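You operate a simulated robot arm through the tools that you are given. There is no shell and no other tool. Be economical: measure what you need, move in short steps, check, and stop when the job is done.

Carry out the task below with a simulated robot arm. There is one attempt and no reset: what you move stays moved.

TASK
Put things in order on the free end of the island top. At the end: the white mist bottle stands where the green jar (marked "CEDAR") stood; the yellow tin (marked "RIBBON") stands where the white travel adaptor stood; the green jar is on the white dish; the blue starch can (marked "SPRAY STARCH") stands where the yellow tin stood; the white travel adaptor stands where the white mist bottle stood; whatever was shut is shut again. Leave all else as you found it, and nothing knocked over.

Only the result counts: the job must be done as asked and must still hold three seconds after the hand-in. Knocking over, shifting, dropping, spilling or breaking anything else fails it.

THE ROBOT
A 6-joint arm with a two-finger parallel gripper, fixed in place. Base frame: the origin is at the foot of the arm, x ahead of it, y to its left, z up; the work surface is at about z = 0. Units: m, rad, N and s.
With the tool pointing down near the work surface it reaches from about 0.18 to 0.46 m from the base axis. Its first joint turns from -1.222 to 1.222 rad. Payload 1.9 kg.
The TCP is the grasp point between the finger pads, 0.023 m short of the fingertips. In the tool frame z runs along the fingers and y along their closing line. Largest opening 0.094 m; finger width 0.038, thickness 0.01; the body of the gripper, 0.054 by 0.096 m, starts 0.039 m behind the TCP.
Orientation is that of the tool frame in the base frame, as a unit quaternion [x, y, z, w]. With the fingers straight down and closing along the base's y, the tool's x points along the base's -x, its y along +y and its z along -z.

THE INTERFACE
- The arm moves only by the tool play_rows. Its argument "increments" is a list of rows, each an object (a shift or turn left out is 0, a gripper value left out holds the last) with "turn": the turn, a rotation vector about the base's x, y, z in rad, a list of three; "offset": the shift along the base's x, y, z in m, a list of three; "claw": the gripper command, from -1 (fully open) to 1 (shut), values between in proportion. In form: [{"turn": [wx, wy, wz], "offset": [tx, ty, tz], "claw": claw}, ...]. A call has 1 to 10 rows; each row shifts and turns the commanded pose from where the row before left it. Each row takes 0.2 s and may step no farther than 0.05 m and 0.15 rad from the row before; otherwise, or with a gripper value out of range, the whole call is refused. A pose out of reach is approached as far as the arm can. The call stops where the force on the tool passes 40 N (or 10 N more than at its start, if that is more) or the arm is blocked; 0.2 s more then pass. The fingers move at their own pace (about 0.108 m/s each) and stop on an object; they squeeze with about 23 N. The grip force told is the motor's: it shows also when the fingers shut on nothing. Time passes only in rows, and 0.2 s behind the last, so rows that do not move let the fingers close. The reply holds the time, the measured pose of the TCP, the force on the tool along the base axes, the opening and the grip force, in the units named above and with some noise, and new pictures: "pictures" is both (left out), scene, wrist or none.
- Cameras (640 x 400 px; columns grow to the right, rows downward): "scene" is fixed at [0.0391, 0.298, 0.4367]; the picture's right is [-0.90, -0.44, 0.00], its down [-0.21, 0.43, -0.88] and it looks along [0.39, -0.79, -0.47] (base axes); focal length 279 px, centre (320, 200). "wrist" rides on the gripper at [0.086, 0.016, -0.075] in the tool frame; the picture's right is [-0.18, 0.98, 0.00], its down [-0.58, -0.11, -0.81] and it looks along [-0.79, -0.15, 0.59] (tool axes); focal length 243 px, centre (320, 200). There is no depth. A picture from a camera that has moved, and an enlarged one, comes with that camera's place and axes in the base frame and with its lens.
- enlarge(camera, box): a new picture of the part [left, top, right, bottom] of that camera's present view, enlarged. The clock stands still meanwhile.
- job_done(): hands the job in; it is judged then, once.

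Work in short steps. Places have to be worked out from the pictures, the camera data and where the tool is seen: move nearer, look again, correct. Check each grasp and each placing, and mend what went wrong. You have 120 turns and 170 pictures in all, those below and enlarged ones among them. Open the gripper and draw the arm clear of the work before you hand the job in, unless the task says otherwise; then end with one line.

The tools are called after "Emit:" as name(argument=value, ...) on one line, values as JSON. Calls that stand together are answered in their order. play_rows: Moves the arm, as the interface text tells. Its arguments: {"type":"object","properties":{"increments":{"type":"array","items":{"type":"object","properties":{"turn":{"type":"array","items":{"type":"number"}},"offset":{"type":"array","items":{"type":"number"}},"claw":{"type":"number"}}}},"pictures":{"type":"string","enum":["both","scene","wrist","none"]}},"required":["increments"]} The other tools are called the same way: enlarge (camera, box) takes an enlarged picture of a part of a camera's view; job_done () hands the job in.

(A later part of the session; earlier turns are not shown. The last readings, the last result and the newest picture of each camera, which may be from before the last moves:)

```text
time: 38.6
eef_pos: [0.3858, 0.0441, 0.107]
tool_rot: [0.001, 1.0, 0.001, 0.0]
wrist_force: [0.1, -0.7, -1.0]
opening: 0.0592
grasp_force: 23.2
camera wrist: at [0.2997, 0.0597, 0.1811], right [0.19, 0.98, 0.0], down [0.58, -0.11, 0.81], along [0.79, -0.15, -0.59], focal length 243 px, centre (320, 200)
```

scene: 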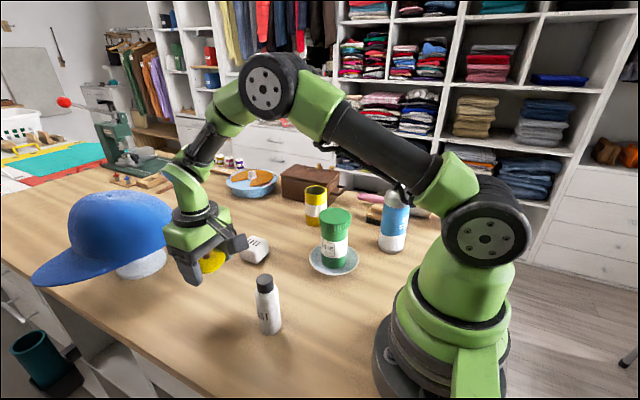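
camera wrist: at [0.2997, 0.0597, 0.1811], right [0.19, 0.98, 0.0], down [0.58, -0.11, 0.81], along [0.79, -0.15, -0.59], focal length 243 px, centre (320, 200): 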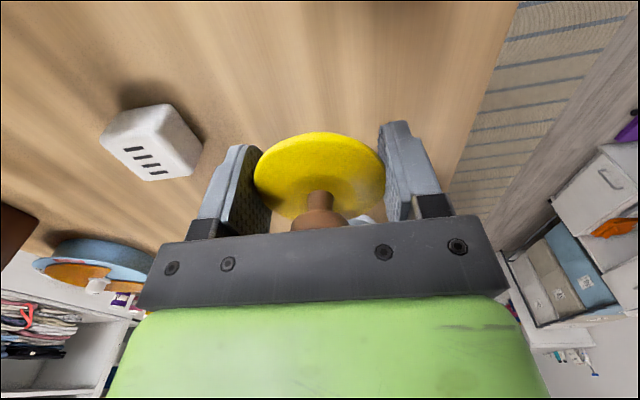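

The tin's lid came off in the grip, and its body still stands in place. I look closely at the body and at the lid.

Emit:
enlarge(camera="scene", box=[270, 160, 370, 240])

Emit:
enlarge(camera="scene", box=[150, 200, 260, 300])

```text
5.00 times, centred on (320, 200) of scene
camera zoom: at [0.0391, 0.298, 0.4367], right [-0.9, -0.44, 0.0], down [-0.21, 0.43, -0.88], along [0.39, -0.79, -0.47], focal length 1395 px, centre (320, 200)
```

zoom: 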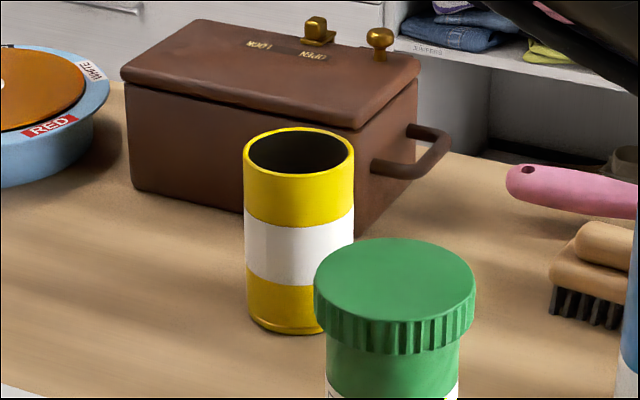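

```text
4.00 times, centred on (205, 250) of scene
camera zoom: at [0.0391, 0.298, 0.4367], right [-0.9, -0.44, 0.0], down [-0.21, 0.43, -0.88], along [0.39, -0.79, -0.47], focal length 1116 px, centre (780, 0)
```

zoom: 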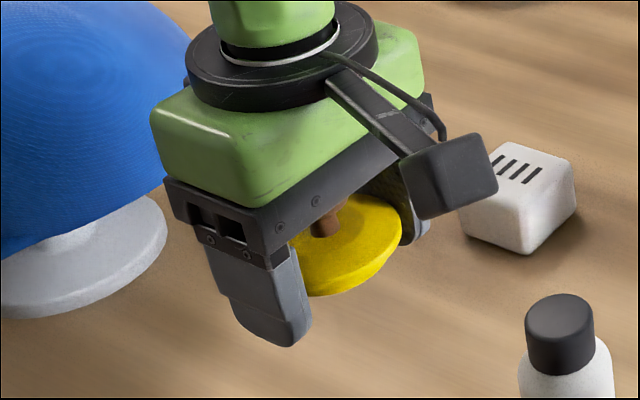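

The lid (gripped just above TCP level) is loose, so the body must be moved by itself and the lid put back on afterwards. The fingers reach too far below the lid to lay it on the table, but they can straddle the adaptor, which is 0.051 wide. I'll park the lid flat on the adaptor's top for now.

Emit:
play_rows(increments=[{"offset": [0.005, -0.035, 0]}, {"offset": [0.005, -0.035, 0]}, {"offset": [0.005, -0.035, 0]}, {"offset": [0.005, -0.03, 0]}, {"offset": [0.004, -0.0115, 0]}, {}, {"offset": [0, 0, -0.02]}, {}])

Emit:
enlarge(camera="scene", box=[200, 180, 310, 280])

```text
time: 40.4
eef_pos: [0.4101, -0.1029, 0.0857]
tool_rot: [0.001, 1.0, 0.002, 0.001]
wrist_force: [0.2, -0.8, -0.9]
opening: 0.0592
grasp_force: 22.8
camera wrist: at [0.3238, -0.0873, 0.1611], right [0.19, 0.98, 0.0], down [0.58, -0.11, 0.81], along [0.79, -0.15, -0.59], focal length 243 px, centre (320, 200)
```

scene: 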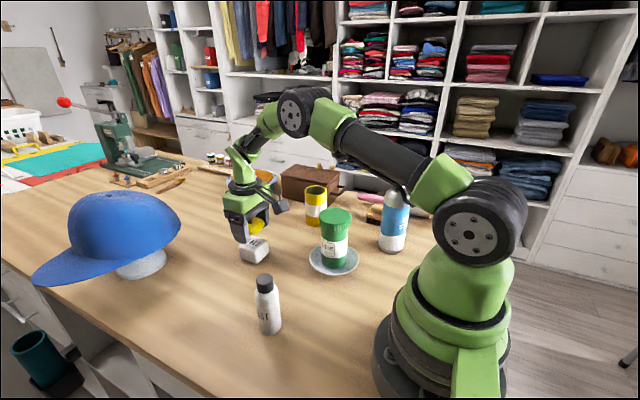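
wrist: 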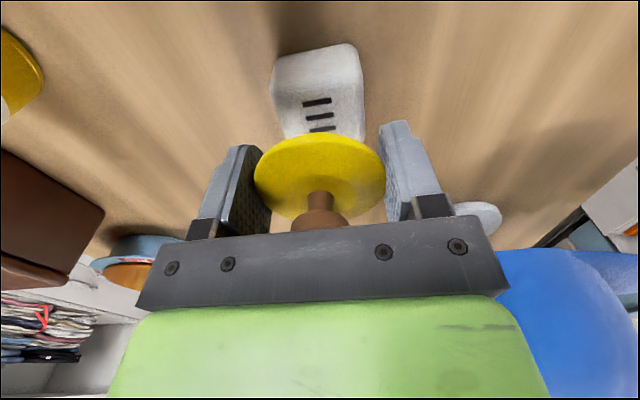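

```text
4.00 times, centred on (255, 230) of scene
camera zoom: at [0.0391, 0.298, 0.4367], right [-0.9, -0.44, 0.0], down [-0.21, 0.43, -0.88], along [0.39, -0.79, -0.47], focal length 1116 px, centre (580, 80)
```

zoom: 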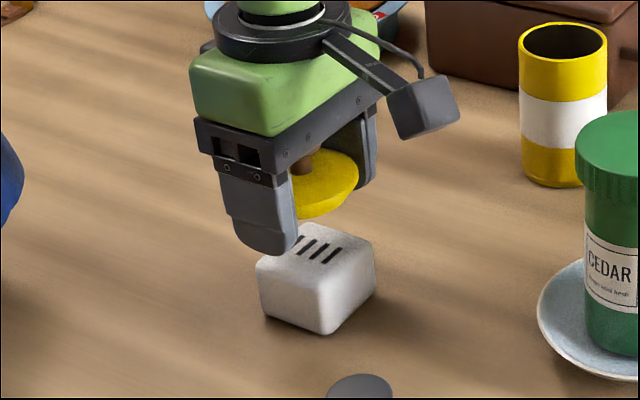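

The lid and adaptor are aligned in both views. I lower in steps; a force stop protects against touching the sides.

Emit:
play_rows(increments=[{"offset": [0, 0, -0.015]}, {"offset": [0, 0, -0.008]}, {"offset": [0, 0, -0.005]}, {}])

Emit:
enlarge(camera="scene", box=[200, 180, 310, 280])

```text
time: 41.4
eef_pos: [0.4104, -0.1043, 0.0586]
tool_rot: [0.0, 1.0, 0.001, 0.0]
wrist_force: [0.0, -0.8, -0.2]
opening: 0.0593
grasp_force: 23.4
camera wrist: at [0.3235, -0.0874, 0.1331], right [0.19, 0.98, 0.0], down [0.58, -0.11, 0.81], along [0.79, -0.15, -0.59], focal length 243 px, centre (320, 200)
```

scene: 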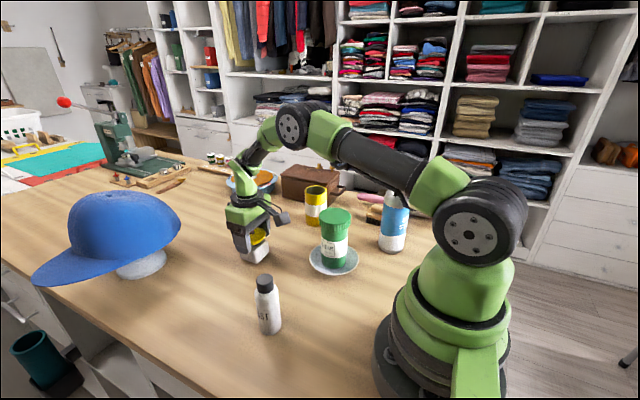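
wrist: 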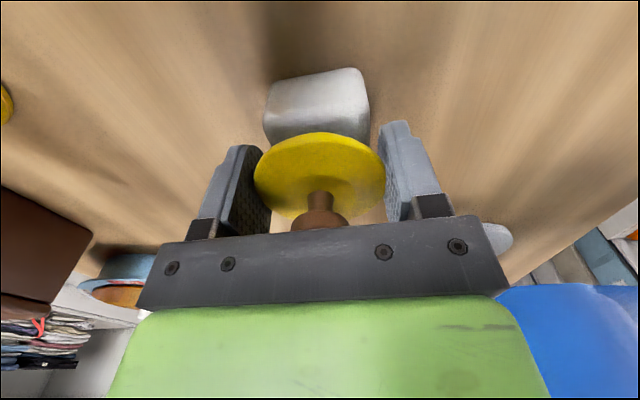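

```text
4.00 times, centred on (255, 230) of scene
camera zoom: at [0.0391, 0.298, 0.4367], right [-0.9, -0.44, 0.0], down [-0.21, 0.43, -0.88], along [0.39, -0.79, -0.47], focal length 1116 px, centre (580, 80)
```

zoom: 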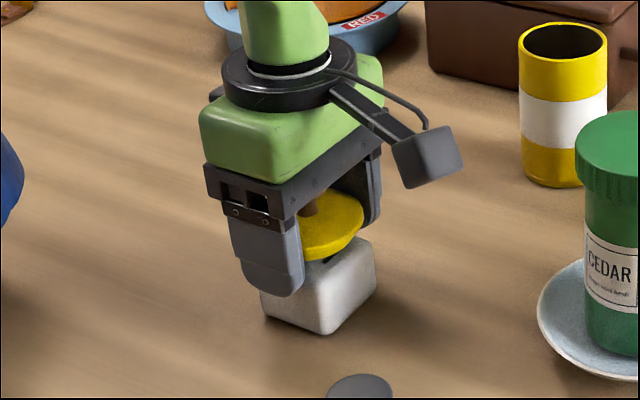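

The fingers now straddle the adaptor without contact. I continue down carefully to set the lid on top.

Emit:
play_rows(increments=[{"offset": [0, 0.0005, -0.004]}, {"offset": [0, 0, -0.003]}, {"offset": [0, 0, -0.002]}, {}], pictures="none")

Emit:
play_rows(increments=[{"offset": [0, 0, -0.0015]}, {}], pictures="none")

Emit:
play_rows(increments=[{"offset": [0, 0, -0.0015]}, {}], pictures="wrist")

Emit:
enlarge(camera="scene", box=[200, 180, 310, 280])

```text
time: 42.4
eef_pos: [0.4107, -0.1032, 0.0515]
tool_rot: [0.0, 1.0, 0.0, 0.002]
wrist_force: [-1.0, 2.2, 4.9]
opening: 0.0593
grasp_force: 22.9
```

```text
time: 43.0
eef_pos: [0.4093, -0.1038, 0.0486]
tool_rot: [0.001, 1.0, 0.0, 0.002]
wrist_force: [-2.9, 3.6, 28.0]
opening: 0.0594
grasp_force: 23.4
```

```text
time: 43.6
eef_pos: [0.4101, -0.1039, 0.048]
tool_rot: [-0.001, 1.0, 0.0, 0.002]
wrist_force: [2.9, -0.8, 28.3]
opening: 0.0592
grasp_force: 23.1
camera wrist: at [0.323, -0.0876, 0.1222], right [0.18, 0.98, 0.0], down [0.58, -0.11, 0.81], along [0.8, -0.15, -0.59], focal length 243 px, centre (320, 200)
```

wrist: 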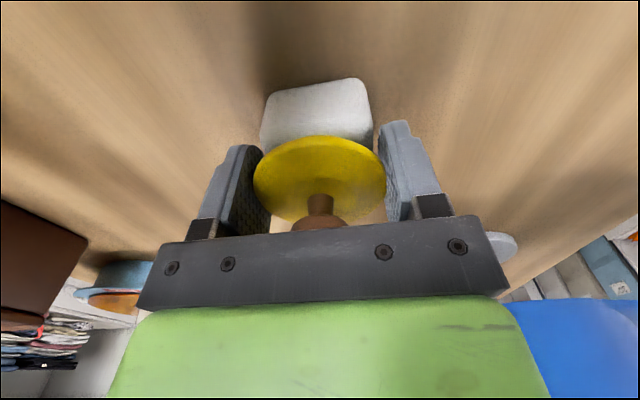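

```text
4.00 times, centred on (255, 230) of scene
camera zoom: at [0.039, 0.298, 0.4367], right [-0.9, -0.44, 0.0], down [-0.21, 0.43, -0.88], along [0.39, -0.79, -0.47], focal length 1116 px, centre (580, 80)
```

zoom: 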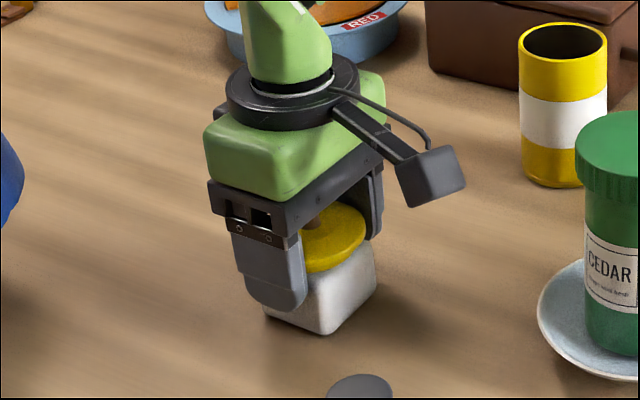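

Firm contact at TCP z about 0.050. I ease up 2 mm, open and rise gently.

Emit:
play_rows(increments=[{"offset": [0, 0, 0.0015]}, {}, {"claw": -0.4}, {"claw": -0.8}, {}, {"offset": [0, 0, 0.02]}, {"offset": [0, 0, 0.04]}, {"offset": [0, 0, 0.04]}, {}])

Emit:
enlarge(camera="scene", box=[200, 180, 310, 280])

```text
time: 45.6
eef_pos: [0.4118, -0.1023, 0.151]
tool_rot: [0.0, 1.0, 0.001, 0.001]
wrist_force: [0.6, -0.3, 0.2]
opening: 0.0846
grasp_force: 0.1
camera wrist: at [0.3254, -0.0866, 0.2247], right [0.18, 0.98, 0.0], down [0.58, -0.11, 0.81], along [0.79, -0.15, -0.59], focal length 243 px, centre (320, 200)
```

scene: 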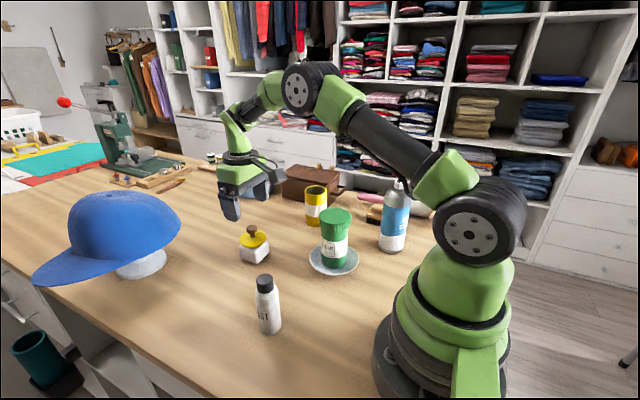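
wrist: 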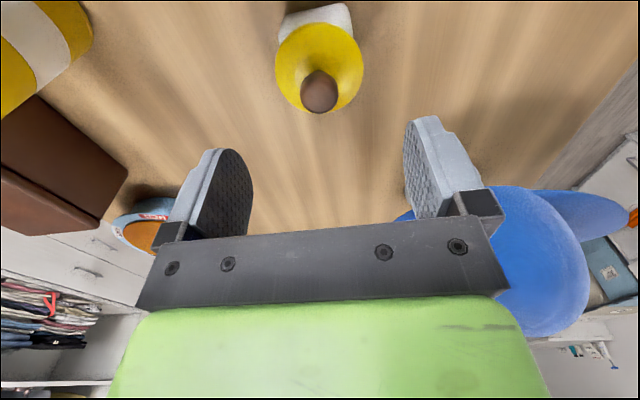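

```text
4.00 times, centred on (255, 230) of scene
camera zoom: at [0.0391, 0.298, 0.4367], right [-0.9, -0.44, 0.0], down [-0.21, 0.43, -0.88], along [0.39, -0.79, -0.47], focal length 1116 px, centre (580, 80)
```

zoom: 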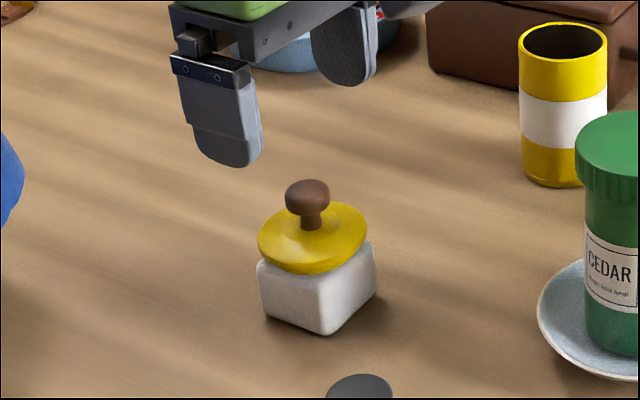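

The lid rests safely on the adaptor. Now for the open tin body: I move back over (0.349,-0.300) at z = 0.15.

Emit:
play_rows(increments=[{"offset": [-0.012, -0.04, 0]}, {"offset": [-0.013, -0.04, 0]}, {"offset": [-0.013, -0.04, 0]}, {"offset": [-0.013, -0.04, 0]}, {"offset": [-0.0115, -0.0375, 0]}, {}], pictures="wrist")

```text
time: 47.0
eef_pos: [0.3471, -0.2997, 0.1478]
tool_rot: [0.0, 1.0, 0.001, 0.001]
wrist_force: [0.0, -0.5, 0.1]
opening: 0.0847
grasp_force: 0.0
camera wrist: at [0.2601, -0.2841, 0.2225], right [0.18, 0.98, 0.0], down [0.58, -0.11, 0.81], along [0.79, -0.15, -0.59], focal length 243 px, centre (320, 200)
```

wrist: 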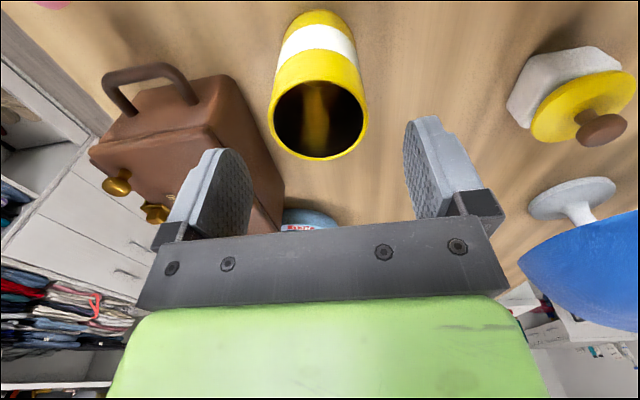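

The rim is centred between the fingers. I lower to z = 0.072, with the palm just above the rim, and close.

Emit:
play_rows(increments=[{"offset": [0.001, 0, -0.025]}, {"offset": [0, 0, -0.025]}, {"offset": [0, 0, -0.02]}, {"offset": [0, 0, -0.005]}, {"claw": 0}, {"claw": 1}, {"claw": 1}])

```text
time: 48.6
eef_pos: [0.3476, -0.3011, 0.0735]
tool_rot: [0.001, 1.0, 0.0, 0.001]
wrist_force: [0.4, -0.5, 0.4]
opening: 0.0587
grasp_force: 23.0
camera wrist: at [0.2611, -0.2844, 0.1481], right [0.19, 0.98, 0.0], down [0.58, -0.11, 0.81], along [0.79, -0.15, -0.59], focal length 243 px, centre (320, 200)
```

scene: 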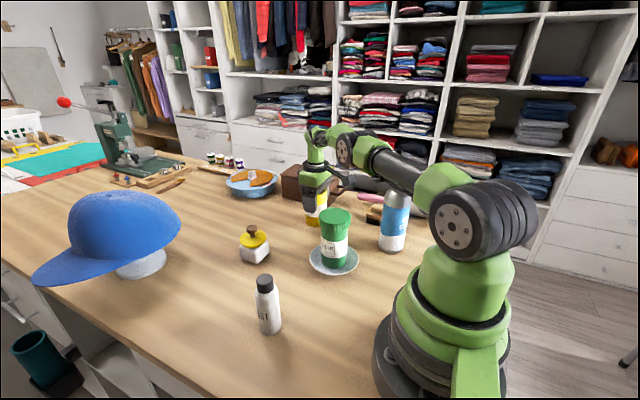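
wrist: 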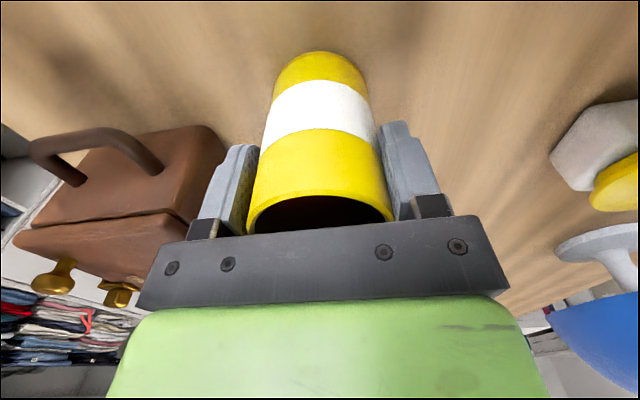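

The body is held. I lift it moderately and carry it along x of about 0.325, between the jar and the lid-topped adaptor, then out to the adaptor's old place.

Emit:
play_rows(increments=[{"offset": [0, 0, 0.02]}, {"offset": [0, 0, 0.02]}, {"offset": [0, 0, 0.02]}, {"offset": [-0.012, 0.04, 0]}, {"offset": [-0.012, 0.04, 0]}, {"offset": [0, 0.045, 0]}, {"offset": [0, 0.045, 0]}, {"offset": [0, 0.045, 0]}, {"offset": [0, 0.045, 0]}, {}], pictures="scene")

```text
time: 50.8
eef_pos: [0.3245, -0.0428, 0.1317]
tool_rot: [0.001, 1.0, 0.002, 0.001]
wrist_force: [0.1, -0.1, -0.4]
opening: 0.0585
grasp_force: 22.9
```

scene: 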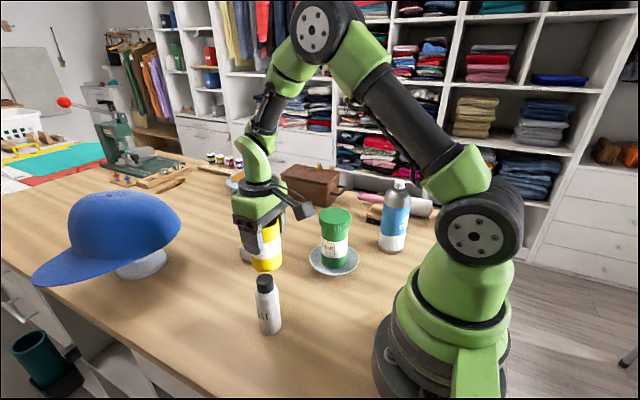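

The tin is past the adaptor. I move on to (0.386,0.040), then down.

Emit:
play_rows(increments=[{"offset": [0, 0.04, 0]}, {"offset": [0.01, 0.043, 0]}, {"offset": [0.03, 0, 0]}, {"offset": [0.0215, 0, 0]}, {}, {"offset": [0, 0, -0.03]}, {"offset": [0, 0, -0.022]}, {"offset": [0, 0, -0.004]}, {}])

```text
time: 52.8
eef_pos: [0.3856, 0.043, 0.0755]
tool_rot: [0.0, 1.0, 0.001, 0.002]
wrist_force: [-0.8, 0.1, -1.1]
opening: 0.0586
grasp_force: 23.4
camera wrist: at [0.299, 0.0589, 0.1503], right [0.19, 0.98, 0.0], down [0.58, -0.11, 0.81], along [0.79, -0.15, -0.59], focal length 243 px, centre (320, 200)
```

scene: 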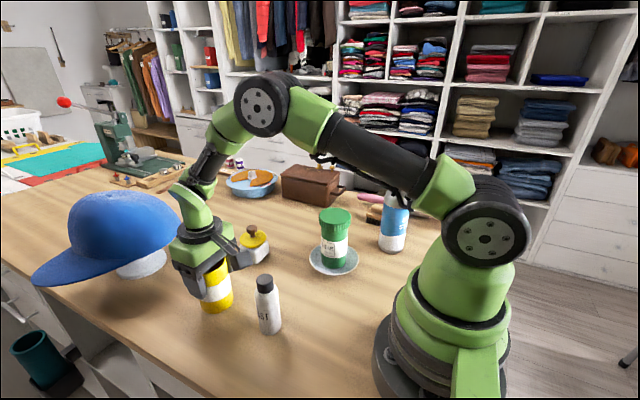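
wrist: 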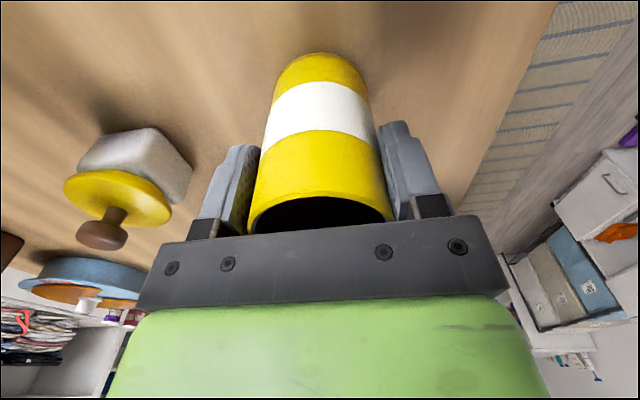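

The body is above the spot; I correct y by -2 mm and lower to contact.

Emit:
play_rows(increments=[{"offset": [0, -0.002, 0]}, {"offset": [0, 0, -0.0015]}, {}], pictures="none")

Emit:
play_rows(increments=[{"offset": [0, 0, -0.001]}, {}], pictures="none")

Emit:
play_rows(increments=[{"offset": [0, 0, -0.001]}, {}], pictures="none")

```text
time: 53.6
eef_pos: [0.3848, 0.0402, 0.0748]
tool_rot: [0.0, 1.0, 0.001, 0.0]
wrist_force: [0.6, 0.8, -1.1]
opening: 0.0586
grasp_force: 23.5
```

```text
time: 54.2
eef_pos: [0.3857, 0.0412, 0.0744]
tool_rot: [0.001, 1.0, 0.001, 0.001]
wrist_force: [-0.3, -0.5, -0.3]
opening: 0.0586
grasp_force: 22.9
```

```text
time: 54.8
eef_pos: [0.3859, 0.0409, 0.074]
tool_rot: [0.001, 1.0, 0.001, 0.0]
wrist_force: [-1.8, -0.3, 2.7]
opening: 0.0587
grasp_force: 23.1
```

The body is set down. I open, rise and go back above the lid on the adaptor.

Emit:
play_rows(increments=[{"claw": -0.4}, {"claw": -0.8}, {"offset": [0, 0, 0.03]}, {"offset": [0, 0, 0.045]}, {"offset": [0.005, -0.036, 0]}, {"offset": [0.005, -0.036, 0]}, {"offset": [0.005, -0.036, 0]}, {"offset": [0.01, -0.036, 0]}, {}])

Emit:
enlarge(camera="scene", box=[180, 200, 300, 320])

Emit:
enlarge(camera="wrist", box=[220, 0, 420, 140])

```text
time: 56.8
eef_pos: [0.4104, -0.1025, 0.1499]
tool_rot: [-0.001, 1.0, 0.001, 0.002]
wrist_force: [0.7, -0.3, 0.3]
opening: 0.0847
grasp_force: 0.0
camera wrist: at [0.3241, -0.0879, 0.2246], right [0.18, 0.98, 0.0], down [0.58, -0.11, 0.81], along [0.79, -0.15, -0.59], focal length 243 px, centre (320, 200)
```

scene: 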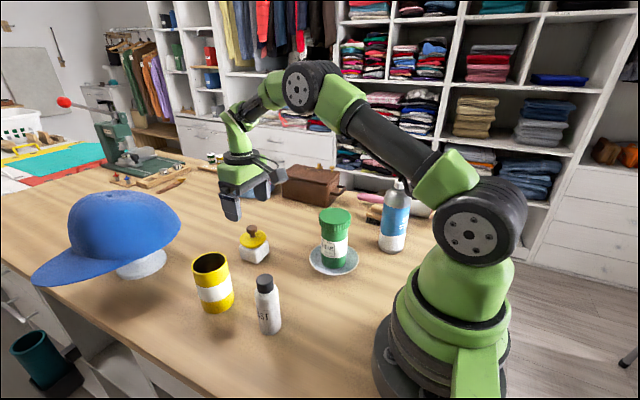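
wrist: 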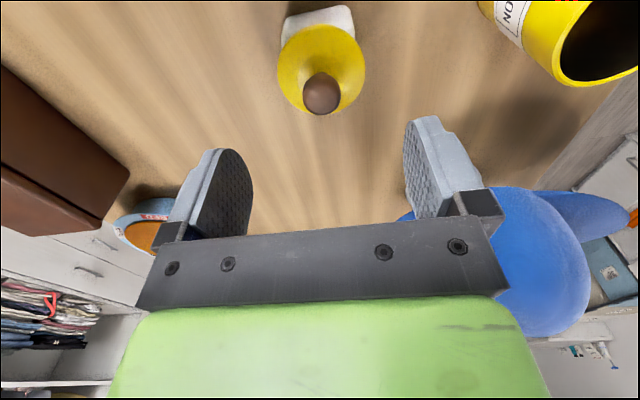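

```text
3.33 times, centred on (240, 260) of scene
camera zoom: at [0.0391, 0.298, 0.4367], right [-0.9, -0.44, 0.0], down [-0.21, 0.43, -0.88], along [0.39, -0.79, -0.47], focal length 930 px, centre (587, 0)
```

zoom: 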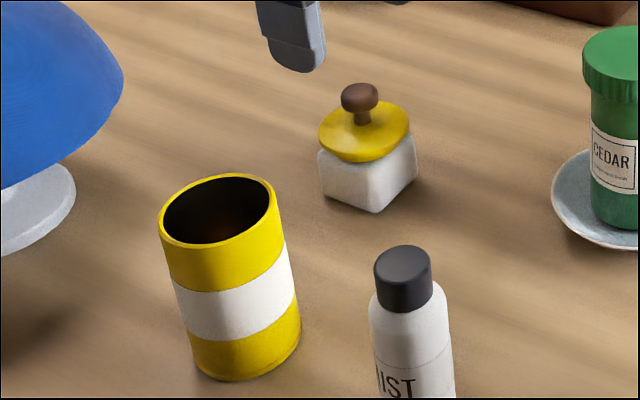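

```text
2.86 times, centred on (320, 70) of wrist
camera zoom: at [0.3241, -0.0879, 0.2246], right [0.18, 0.98, 0.0], down [0.58, -0.11, 0.81], along [0.79, -0.15, -0.59], focal length 693 px, centre (320, 571)
```

zoom: 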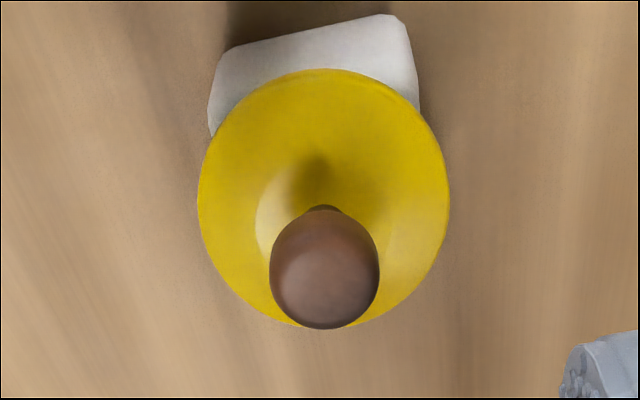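

The knob is centred between the fingers, with its head at about z 0.066–0.083. I'll take the lid by the knob with the fingertips just above the lid, so the fingers won't foul the tin's rim.

Emit:
play_rows(increments=[{"offset": [0, -0.0005, -0.03]}, {"offset": [0, 0, -0.02]}, {"offset": [0, 0, -0.012]}, {}], pictures="wrist")

Emit:
enlarge(camera="scene", box=[200, 180, 310, 280])

```text
time: 57.8
eef_pos: [0.4107, -0.1019, 0.0876]
tool_rot: [0.001, 1.0, 0.001, 0.001]
wrist_force: [-0.1, 0.1, 0.1]
opening: 0.0845
grasp_force: 0.2
camera wrist: at [0.324, -0.0866, 0.1623], right [0.19, 0.98, 0.0], down [0.58, -0.11, 0.81], along [0.79, -0.15, -0.59], focal length 243 px, centre (320, 200)
```

wrist: 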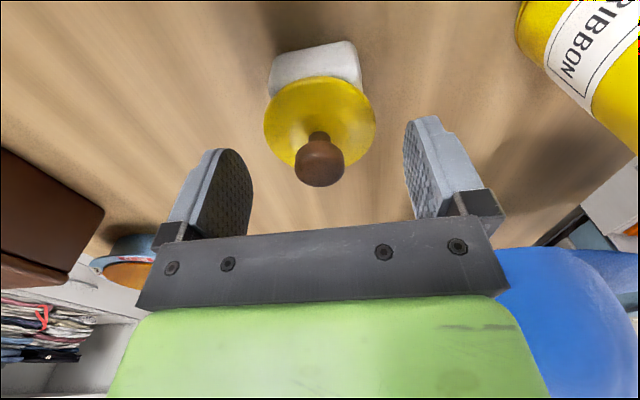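

```text
4.00 times, centred on (255, 230) of scene
camera zoom: at [0.0391, 0.298, 0.4367], right [-0.9, -0.44, 0.0], down [-0.21, 0.43, -0.88], along [0.39, -0.79, -0.47], focal length 1116 px, centre (580, 80)
```

zoom: 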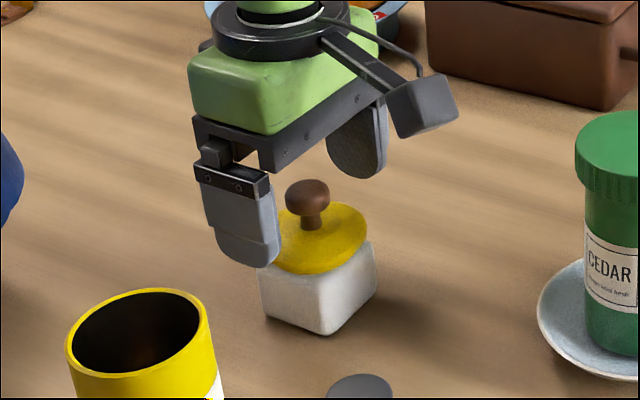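

The knob head sits 11 mm below TCP level, within the fingertips' reach, and the tips are about 1 cm above the lid. I close on the knob.

Emit:
play_rows(increments=[{"offset": [0, 0, -0.002], "claw": -0.2}, {"claw": 0.4}, {"claw": 1}, {"claw": 1}, {}], pictures="wrist")

Emit:
enlarge(camera="scene", box=[200, 180, 310, 280])

```text
time: 59.0
eef_pos: [0.4101, -0.1033, 0.0859]
tool_rot: [0.001, 1.0, 0.0, 0.001]
wrist_force: [0.5, -0.4, -0.2]
opening: 0.0232
grasp_force: 22.4
camera wrist: at [0.3236, -0.0869, 0.1604], right [0.19, 0.98, 0.0], down [0.58, -0.11, 0.81], along [0.79, -0.15, -0.59], focal length 243 px, centre (320, 200)
```

wrist: 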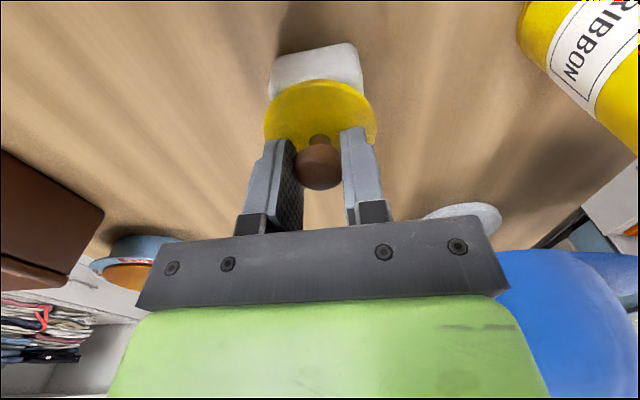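

```text
4.00 times, centred on (255, 230) of scene
camera zoom: at [0.0391, 0.298, 0.4367], right [-0.9, -0.44, 0.0], down [-0.21, 0.43, -0.88], along [0.39, -0.79, -0.47], focal length 1116 px, centre (580, 80)
```

zoom: 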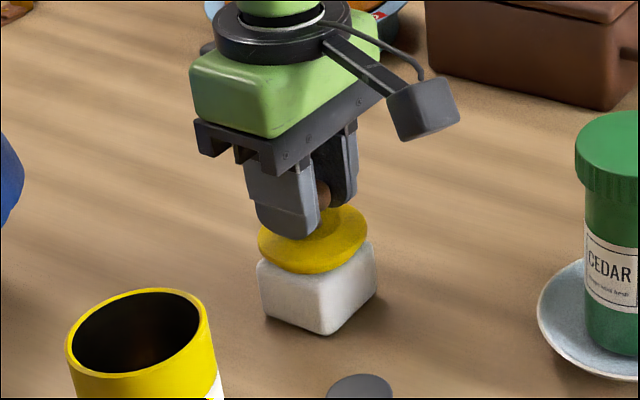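

The knob is gripped. I lift and carry the lid over the tin body at (0.388,0.041).

Emit:
play_rows(increments=[{"offset": [0, 0, 0.02]}, {"offset": [0, 0, 0.03]}, {"offset": [0, 0, 0.04]}, {"offset": [-0.006, 0.036, 0]}, {"offset": [-0.006, 0.036, 0]}, {"offset": [-0.006, 0.036, 0]}, {"offset": [-0.0045, 0.0365, 0]}, {}])

Emit:
enlarge(camera="scene", box=[160, 200, 270, 320])

Emit:
enlarge(camera="wrist", box=[220, 0, 420, 200])

```text
time: 60.8
eef_pos: [0.3853, 0.0408, 0.1753]
tool_rot: [0.0, 1.0, 0.0, 0.0]
wrist_force: [-0.3, 0.2, -0.1]
opening: 0.0231
grasp_force: 22.9
camera wrist: at [0.2989, 0.0563, 0.2503], right [0.19, 0.98, 0.0], down [0.58, -0.11, 0.81], along [0.79, -0.15, -0.59], focal length 243 px, centre (320, 200)
```

scene: 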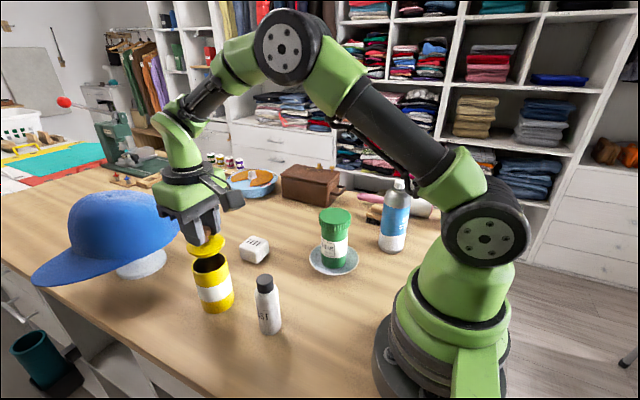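
wrist: 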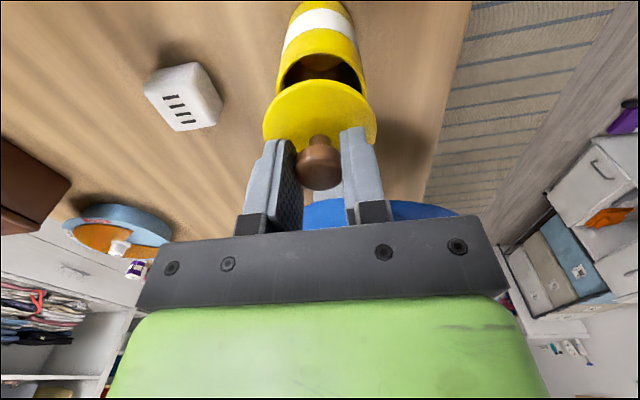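

```text
3.33 times, centred on (215, 260) of scene
camera zoom: at [0.039, 0.298, 0.4367], right [-0.9, -0.44, 0.0], down [-0.21, 0.43, -0.88], along [0.39, -0.79, -0.47], focal length 930 px, centre (670, 0)
```

zoom: 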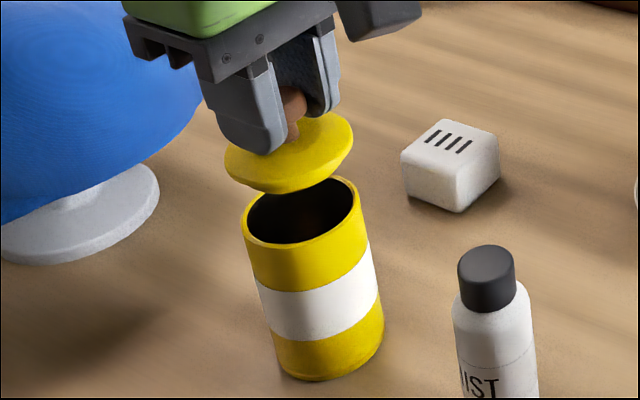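

```text
2.00 times, centred on (320, 100) of wrist
camera zoom: at [0.2989, 0.0563, 0.2503], right [0.19, 0.98, 0.0], down [0.58, -0.11, 0.81], along [0.79, -0.15, -0.59], focal length 485 px, centre (320, 400)
```

zoom: 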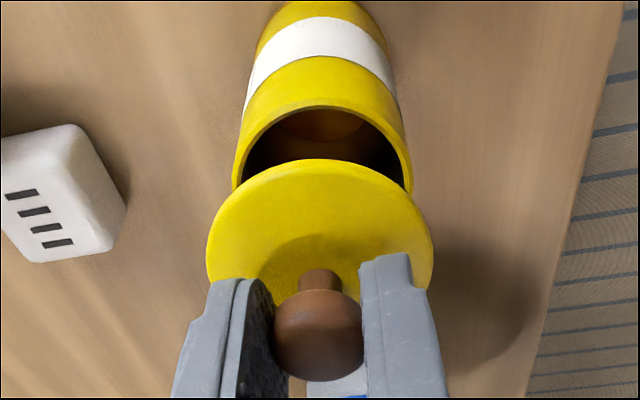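

The lid and body agree within about 2 mm. I lower to just above the rim and look again.

Emit:
play_rows(increments=[{"offset": [0, 0, -0.015]}, {"offset": [0, 0, -0.008]}, {}], pictures="none")

Emit:
enlarge(camera="scene", box=[170, 220, 250, 320])

Emit:
enlarge(camera="wrist", box=[240, 0, 400, 200])

```text
time: 61.6
eef_pos: [0.3866, 0.0394, 0.1525]
tool_rot: [0.0, 1.0, 0.0, 0.001]
wrist_force: [0.1, 0.1, 0.5]
opening: 0.023
grasp_force: 23.1
```

```text
4.00 times, centred on (210, 270) of scene
camera zoom: at [0.0391, 0.298, 0.4367], right [-0.9, -0.44, 0.0], down [-0.21, 0.43, -0.88], along [0.39, -0.79, -0.47], focal length 1116 px, centre (760, -80)
```

zoom: 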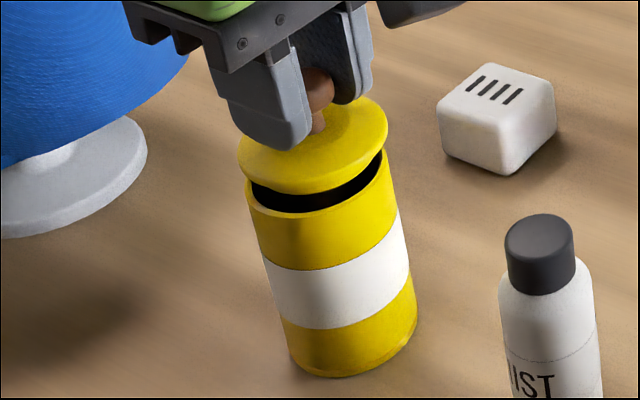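

```text
2.00 times, centred on (320, 100) of wrist
camera zoom: at [0.2995, 0.0558, 0.2267], right [0.19, 0.98, 0.0], down [0.58, -0.11, 0.81], along [0.79, -0.15, -0.59], focal length 485 px, centre (320, 400)
```

zoom: 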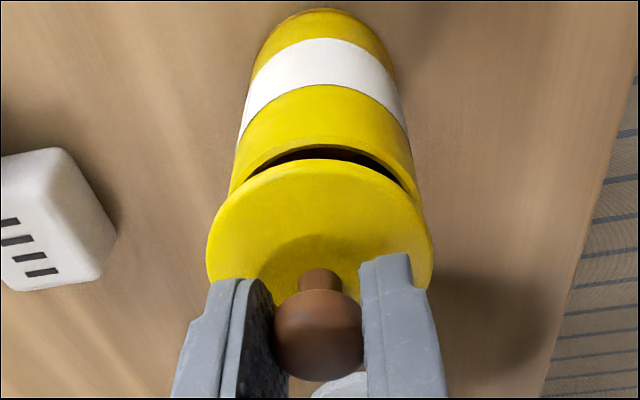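

Nearly aligned; the wrist view suggests +1.3 mm in y. I apply it and lower to contact.

Emit:
play_rows(increments=[{"offset": [0, 0.0013, 0]}, {"offset": [0, 0, -0.005]}, {"offset": [0, 0, -0.002]}, {}], pictures="none")

Emit:
enlarge(camera="scene", box=[170, 220, 250, 320])

Emit:
enlarge(camera="wrist", box=[240, 0, 400, 200])

```text
time: 62.6
eef_pos: [0.388, 0.0411, 0.1444]
tool_rot: [0.0, 1.0, 0.002, 0.001]
wrist_force: [-0.1, 0.0, -1.8]
opening: 0.0232
grasp_force: 22.5
```

```text
4.00 times, centred on (210, 270) of scene
camera zoom: at [0.0391, 0.298, 0.4367], right [-0.9, -0.44, 0.0], down [-0.21, 0.43, -0.88], along [0.39, -0.79, -0.47], focal length 1116 px, centre (760, -80)
```

zoom: 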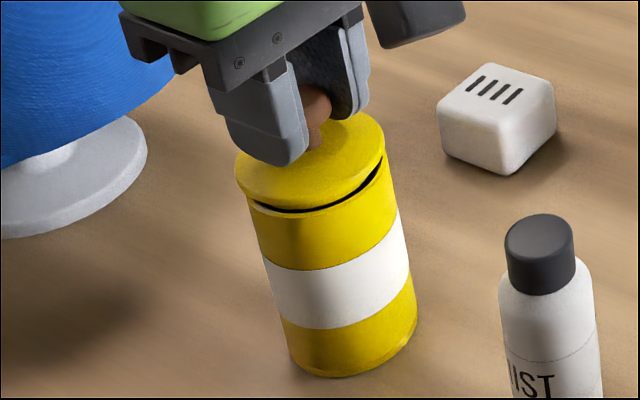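

```text
2.00 times, centred on (320, 100) of wrist
camera zoom: at [0.301, 0.0579, 0.2191], right [0.18, 0.98, 0.0], down [0.58, -0.11, 0.81], along [0.79, -0.15, -0.59], focal length 485 px, centre (320, 400)
```

zoom: 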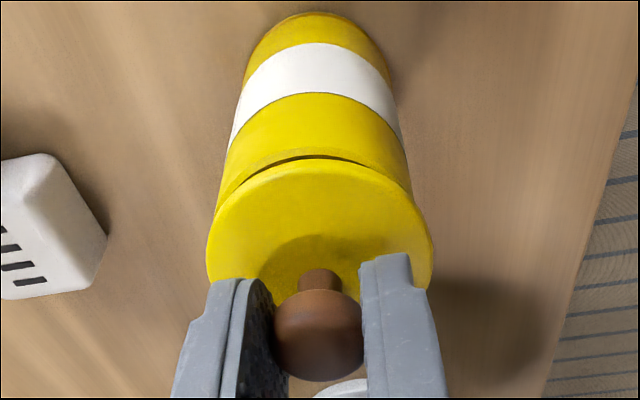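

Slight overshoot now; I shift back (-1,-1.3) mm and look once more before seating it.

Emit:
play_rows(increments=[{"offset": [-0.001, -0.0013, 0]}, {}], pictures="none")

Emit:
enlarge(camera="scene", box=[170, 220, 250, 320])

Emit:
enlarge(camera="wrist", box=[240, 0, 400, 200])

```text
time: 63.2
eef_pos: [0.3872, 0.0409, 0.1441]
tool_rot: [0.001, 1.0, 0.001, 0.002]
wrist_force: [-0.4, -0.5, -0.3]
opening: 0.0233
grasp_force: 23.0
```

```text
4.00 times, centred on (210, 270) of scene
camera zoom: at [0.0391, 0.298, 0.4367], right [-0.9, -0.44, 0.0], down [-0.21, 0.43, -0.88], along [0.39, -0.79, -0.47], focal length 1116 px, centre (760, -80)
```

zoom: 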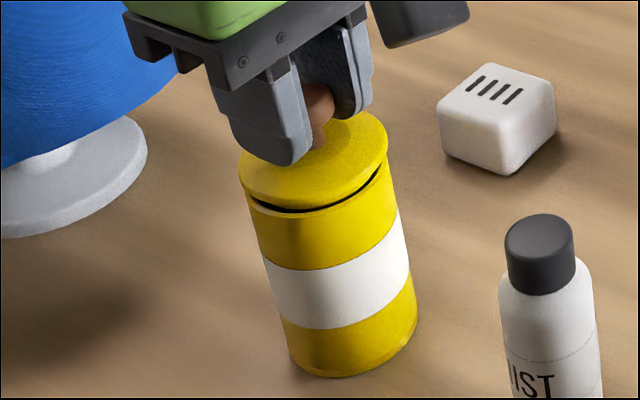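

```text
2.00 times, centred on (320, 100) of wrist
camera zoom: at [0.2999, 0.0571, 0.2192], right [0.19, 0.98, 0.0], down [0.58, -0.11, 0.81], along [0.79, -0.15, -0.59], focal length 485 px, centre (320, 400)
```

zoom: 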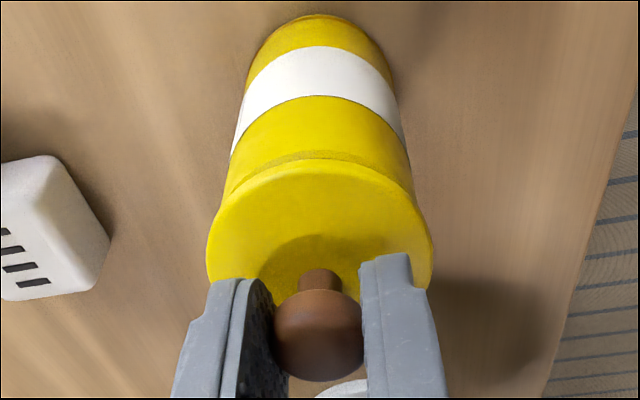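

Centred in both views now. I lower to contact in millimetre steps.

Emit:
play_rows(increments=[{"offset": [0, 0, -0.002]}, {"offset": [0, 0, -0.001]}, {}], pictures="none")

Emit:
play_rows(increments=[{"offset": [0, 0, -0.0015]}, {}], pictures="none")

Emit:
enlarge(camera="scene", box=[170, 220, 250, 320])

```text
time: 64.0
eef_pos: [0.386, 0.0414, 0.1425]
tool_rot: [0.001, 1.0, 0.001, 0.001]
wrist_force: [-0.1, 1.1, 0.2]
opening: 0.0232
grasp_force: 22.9
```

```text
time: 64.6
eef_pos: [0.3871, 0.0396, 0.1407]
tool_rot: [0.001, 1.0, 0.001, 0.002]
wrist_force: [0.0, -0.1, -0.1]
opening: 0.0233
grasp_force: 23.3
```

```text
4.00 times, centred on (210, 270) of scene
camera zoom: at [0.0391, 0.298, 0.4367], right [-0.9, -0.44, 0.0], down [-0.21, 0.43, -0.88], along [0.39, -0.79, -0.47], focal length 1116 px, centre (760, -80)
```

zoom: 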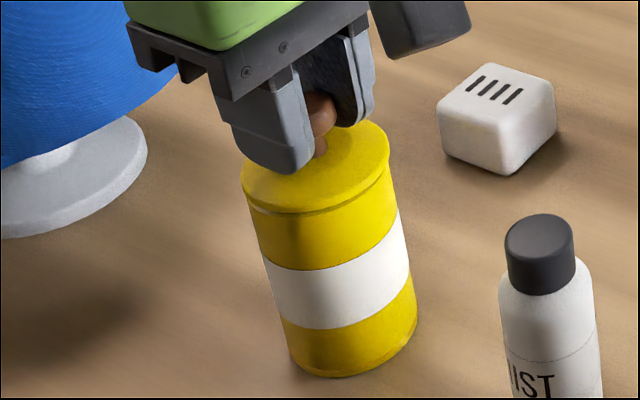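

Almost seated. I continue another couple of millimetres until force shows.

Emit:
play_rows(increments=[{"offset": [0, 0, -0.001]}, {}], pictures="none")

Emit:
play_rows(increments=[{"offset": [0, 0, -0.001]}, {}], pictures="none")

Emit:
enlarge(camera="scene", box=[170, 220, 250, 320])

```text
time: 65.2
eef_pos: [0.3872, 0.04, 0.1406]
tool_rot: [0.001, 1.0, 0.001, 0.001]
wrist_force: [0.0, -0.9, 0.2]
opening: 0.0232
grasp_force: 23.2
```

```text
time: 65.8
eef_pos: [0.3874, 0.0398, 0.139]
tool_rot: [0.0, 1.0, 0.001, 0.0]
wrist_force: [0.1, -0.3, -0.3]
opening: 0.0233
grasp_force: 23.0
```

```text
4.00 times, centred on (210, 270) of scene
camera zoom: at [0.0391, 0.298, 0.4367], right [-0.9, -0.44, 0.0], down [-0.21, 0.43, -0.88], along [0.39, -0.79, -0.47], focal length 1116 px, centre (760, -80)
```

zoom: 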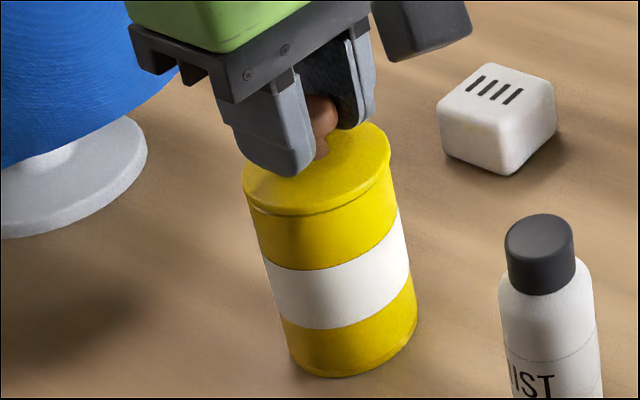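

Still going down freely, so the plug seems to be entering. I continue in small steps.

Emit:
play_rows(increments=[{"offset": [0, 0, -0.001]}, {}], pictures="none")

Emit:
play_rows(increments=[{"offset": [0, 0, -0.001]}, {}], pictures="none")

Emit:
play_rows(increments=[{"offset": [0, 0, -0.001]}, {}], pictures="none")

Emit:
enlarge(camera="scene", box=[170, 220, 250, 320])

```text
time: 66.4
eef_pos: [0.3863, 0.0409, 0.1372]
tool_rot: [0.0, 1.0, 0.001, 0.001]
wrist_force: [-0.2, -0.2, -0.4]
opening: 0.0231
grasp_force: 23.9
```

```text
time: 67.0
eef_pos: [0.3875, 0.0401, 0.1359]
tool_rot: [0.001, 1.0, 0.0, 0.0]
wrist_force: [0.9, 0.3, -1.2]
opening: 0.0232
grasp_force: 23.5
```

```text
time: 67.6
eef_pos: [0.3864, 0.0405, 0.1355]
tool_rot: [0.002, 1.0, 0.001, 0.001]
wrist_force: [1.1, 0.5, 0.0]
opening: 0.0227
grasp_force: 22.7
```

```text
4.00 times, centred on (210, 270) of scene
camera zoom: at [0.0391, 0.298, 0.4367], right [-0.9, -0.44, 0.0], down [-0.21, 0.43, -0.88], along [0.39, -0.79, -0.47], focal length 1116 px, centre (760, -80)
```

zoom: 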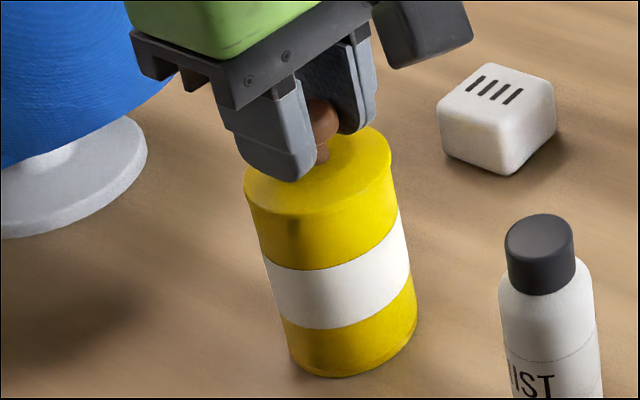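

It now looks flush. One more millimetre to confirm contact.

Emit:
play_rows(increments=[{"offset": [0, 0, -0.001]}, {}], pictures="none")

Emit:
enlarge(camera="wrist", box=[240, 0, 400, 200])

```text
time: 68.2
eef_pos: [0.3874, 0.0411, 0.1365]
tool_rot: [0.001, 1.0, 0.001, 0.003]
wrist_force: [-0.9, 2.1, 27.1]
opening: 0.0232
grasp_force: 23.3
```

```text
2.00 times, centred on (320, 100) of wrist
camera zoom: at [0.301, 0.0563, 0.2097], right [0.19, 0.98, 0.0], down [0.58, -0.11, 0.81], along [0.8, -0.15, -0.59], focal length 485 px, centre (320, 400)
```

zoom: 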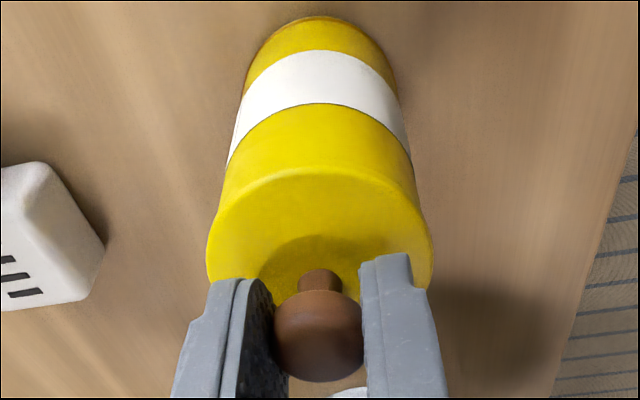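

The lid is seated (27 N contact, flush). I ease off, open, rise straight up, then swing high toward the can.

Emit:
play_rows(increments=[{"offset": [0, 0, 0.001]}, {"claw": 0.2}, {"claw": -0.3}, {"offset": [0, 0, 0.02]}, {"offset": [0, 0, 0.04]}, {"offset": [-0.01, 0, 0.04]}, {"offset": [-0.03, -0.035, 0.01]}, {"offset": [-0.03, -0.035, 0]}, {"offset": [-0.03, -0.035, 0]}, {}])

Emit:
enlarge(camera="scene", box=[160, 200, 300, 340])

```text
time: 70.4
eef_pos: [0.2876, -0.0649, 0.2447]
tool_rot: [0.001, 1.0, 0.001, 0.001]
wrist_force: [0.2, -0.2, -0.8]
opening: 0.061
grasp_force: 0.1
camera wrist: at [0.2001, -0.0488, 0.3196], right [0.19, 0.98, 0.0], down [0.58, -0.11, 0.81], along [0.79, -0.15, -0.59], focal length 243 px, centre (320, 200)
```

scene: 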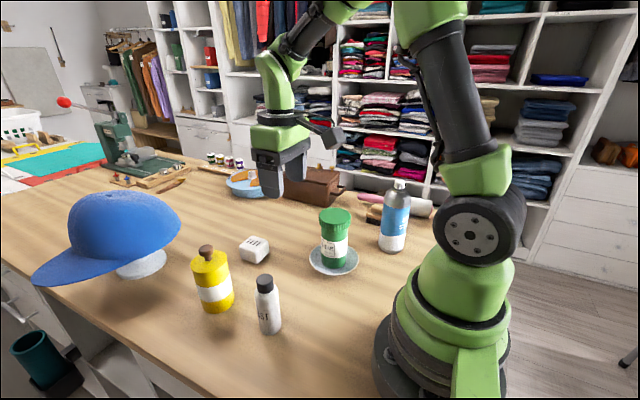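
wrist: 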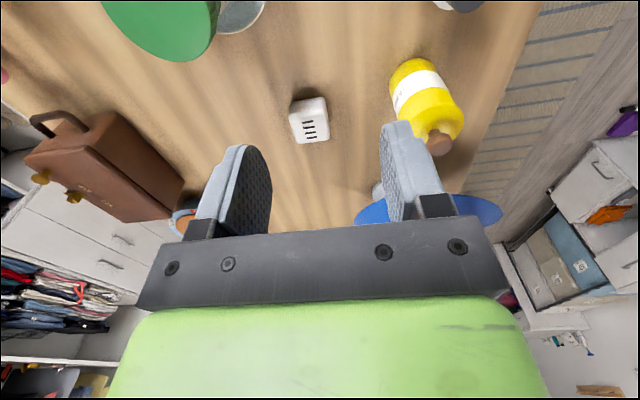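

```text
2.86 times, centred on (230, 270) of scene
camera zoom: at [0.039, 0.298, 0.4367], right [-0.9, -0.44, 0.0], down [-0.21, 0.43, -0.88], along [0.39, -0.79, -0.47], focal length 797 px, centre (577, 0)
```

zoom: 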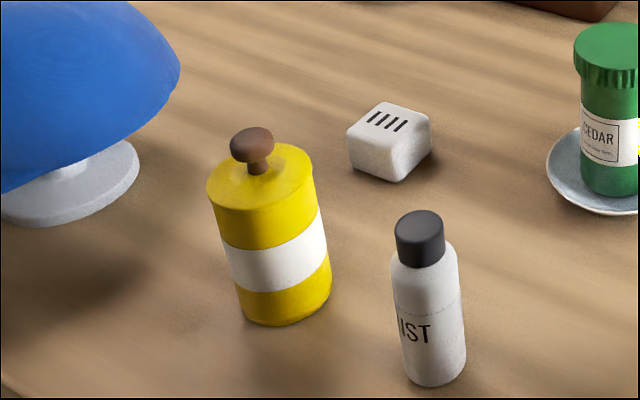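

The tin is shut and in place. I go high toward the can and measure it from the wrist camera.

Emit:
play_rows(increments=[{"offset": [-0.02, -0.04, 0.01], "claw": -1}, {"offset": [-0.02, -0.04, 0.01]}, {"offset": [-0.025, -0.04, 0]}, {"offset": [-0.025, -0.04, 0]}, {"offset": [-0.025, -0.03, 0]}, {}])

```text
time: 71.8
eef_pos: [0.1693, -0.2564, 0.2644]
tool_rot: [0.0, 1.0, 0.0, 0.0]
wrist_force: [0.8, 0.3, 0.7]
opening: 0.0941
grasp_force: 0.1
camera wrist: at [0.0828, -0.2396, 0.3395], right [0.18, 0.98, 0.0], down [0.58, -0.11, 0.81], along [0.79, -0.15, -0.59], focal length 243 px, centre (320, 200)
```

scene: 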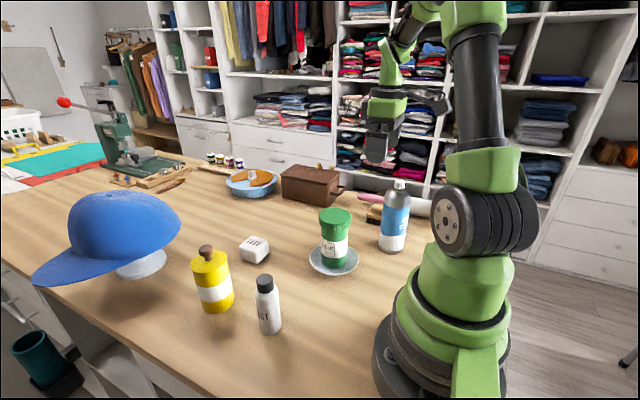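
wrist: 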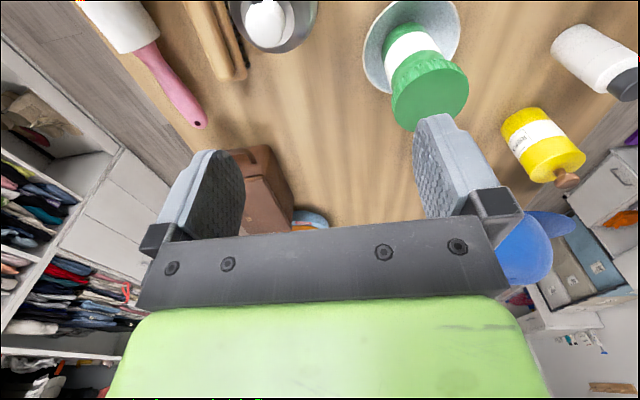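

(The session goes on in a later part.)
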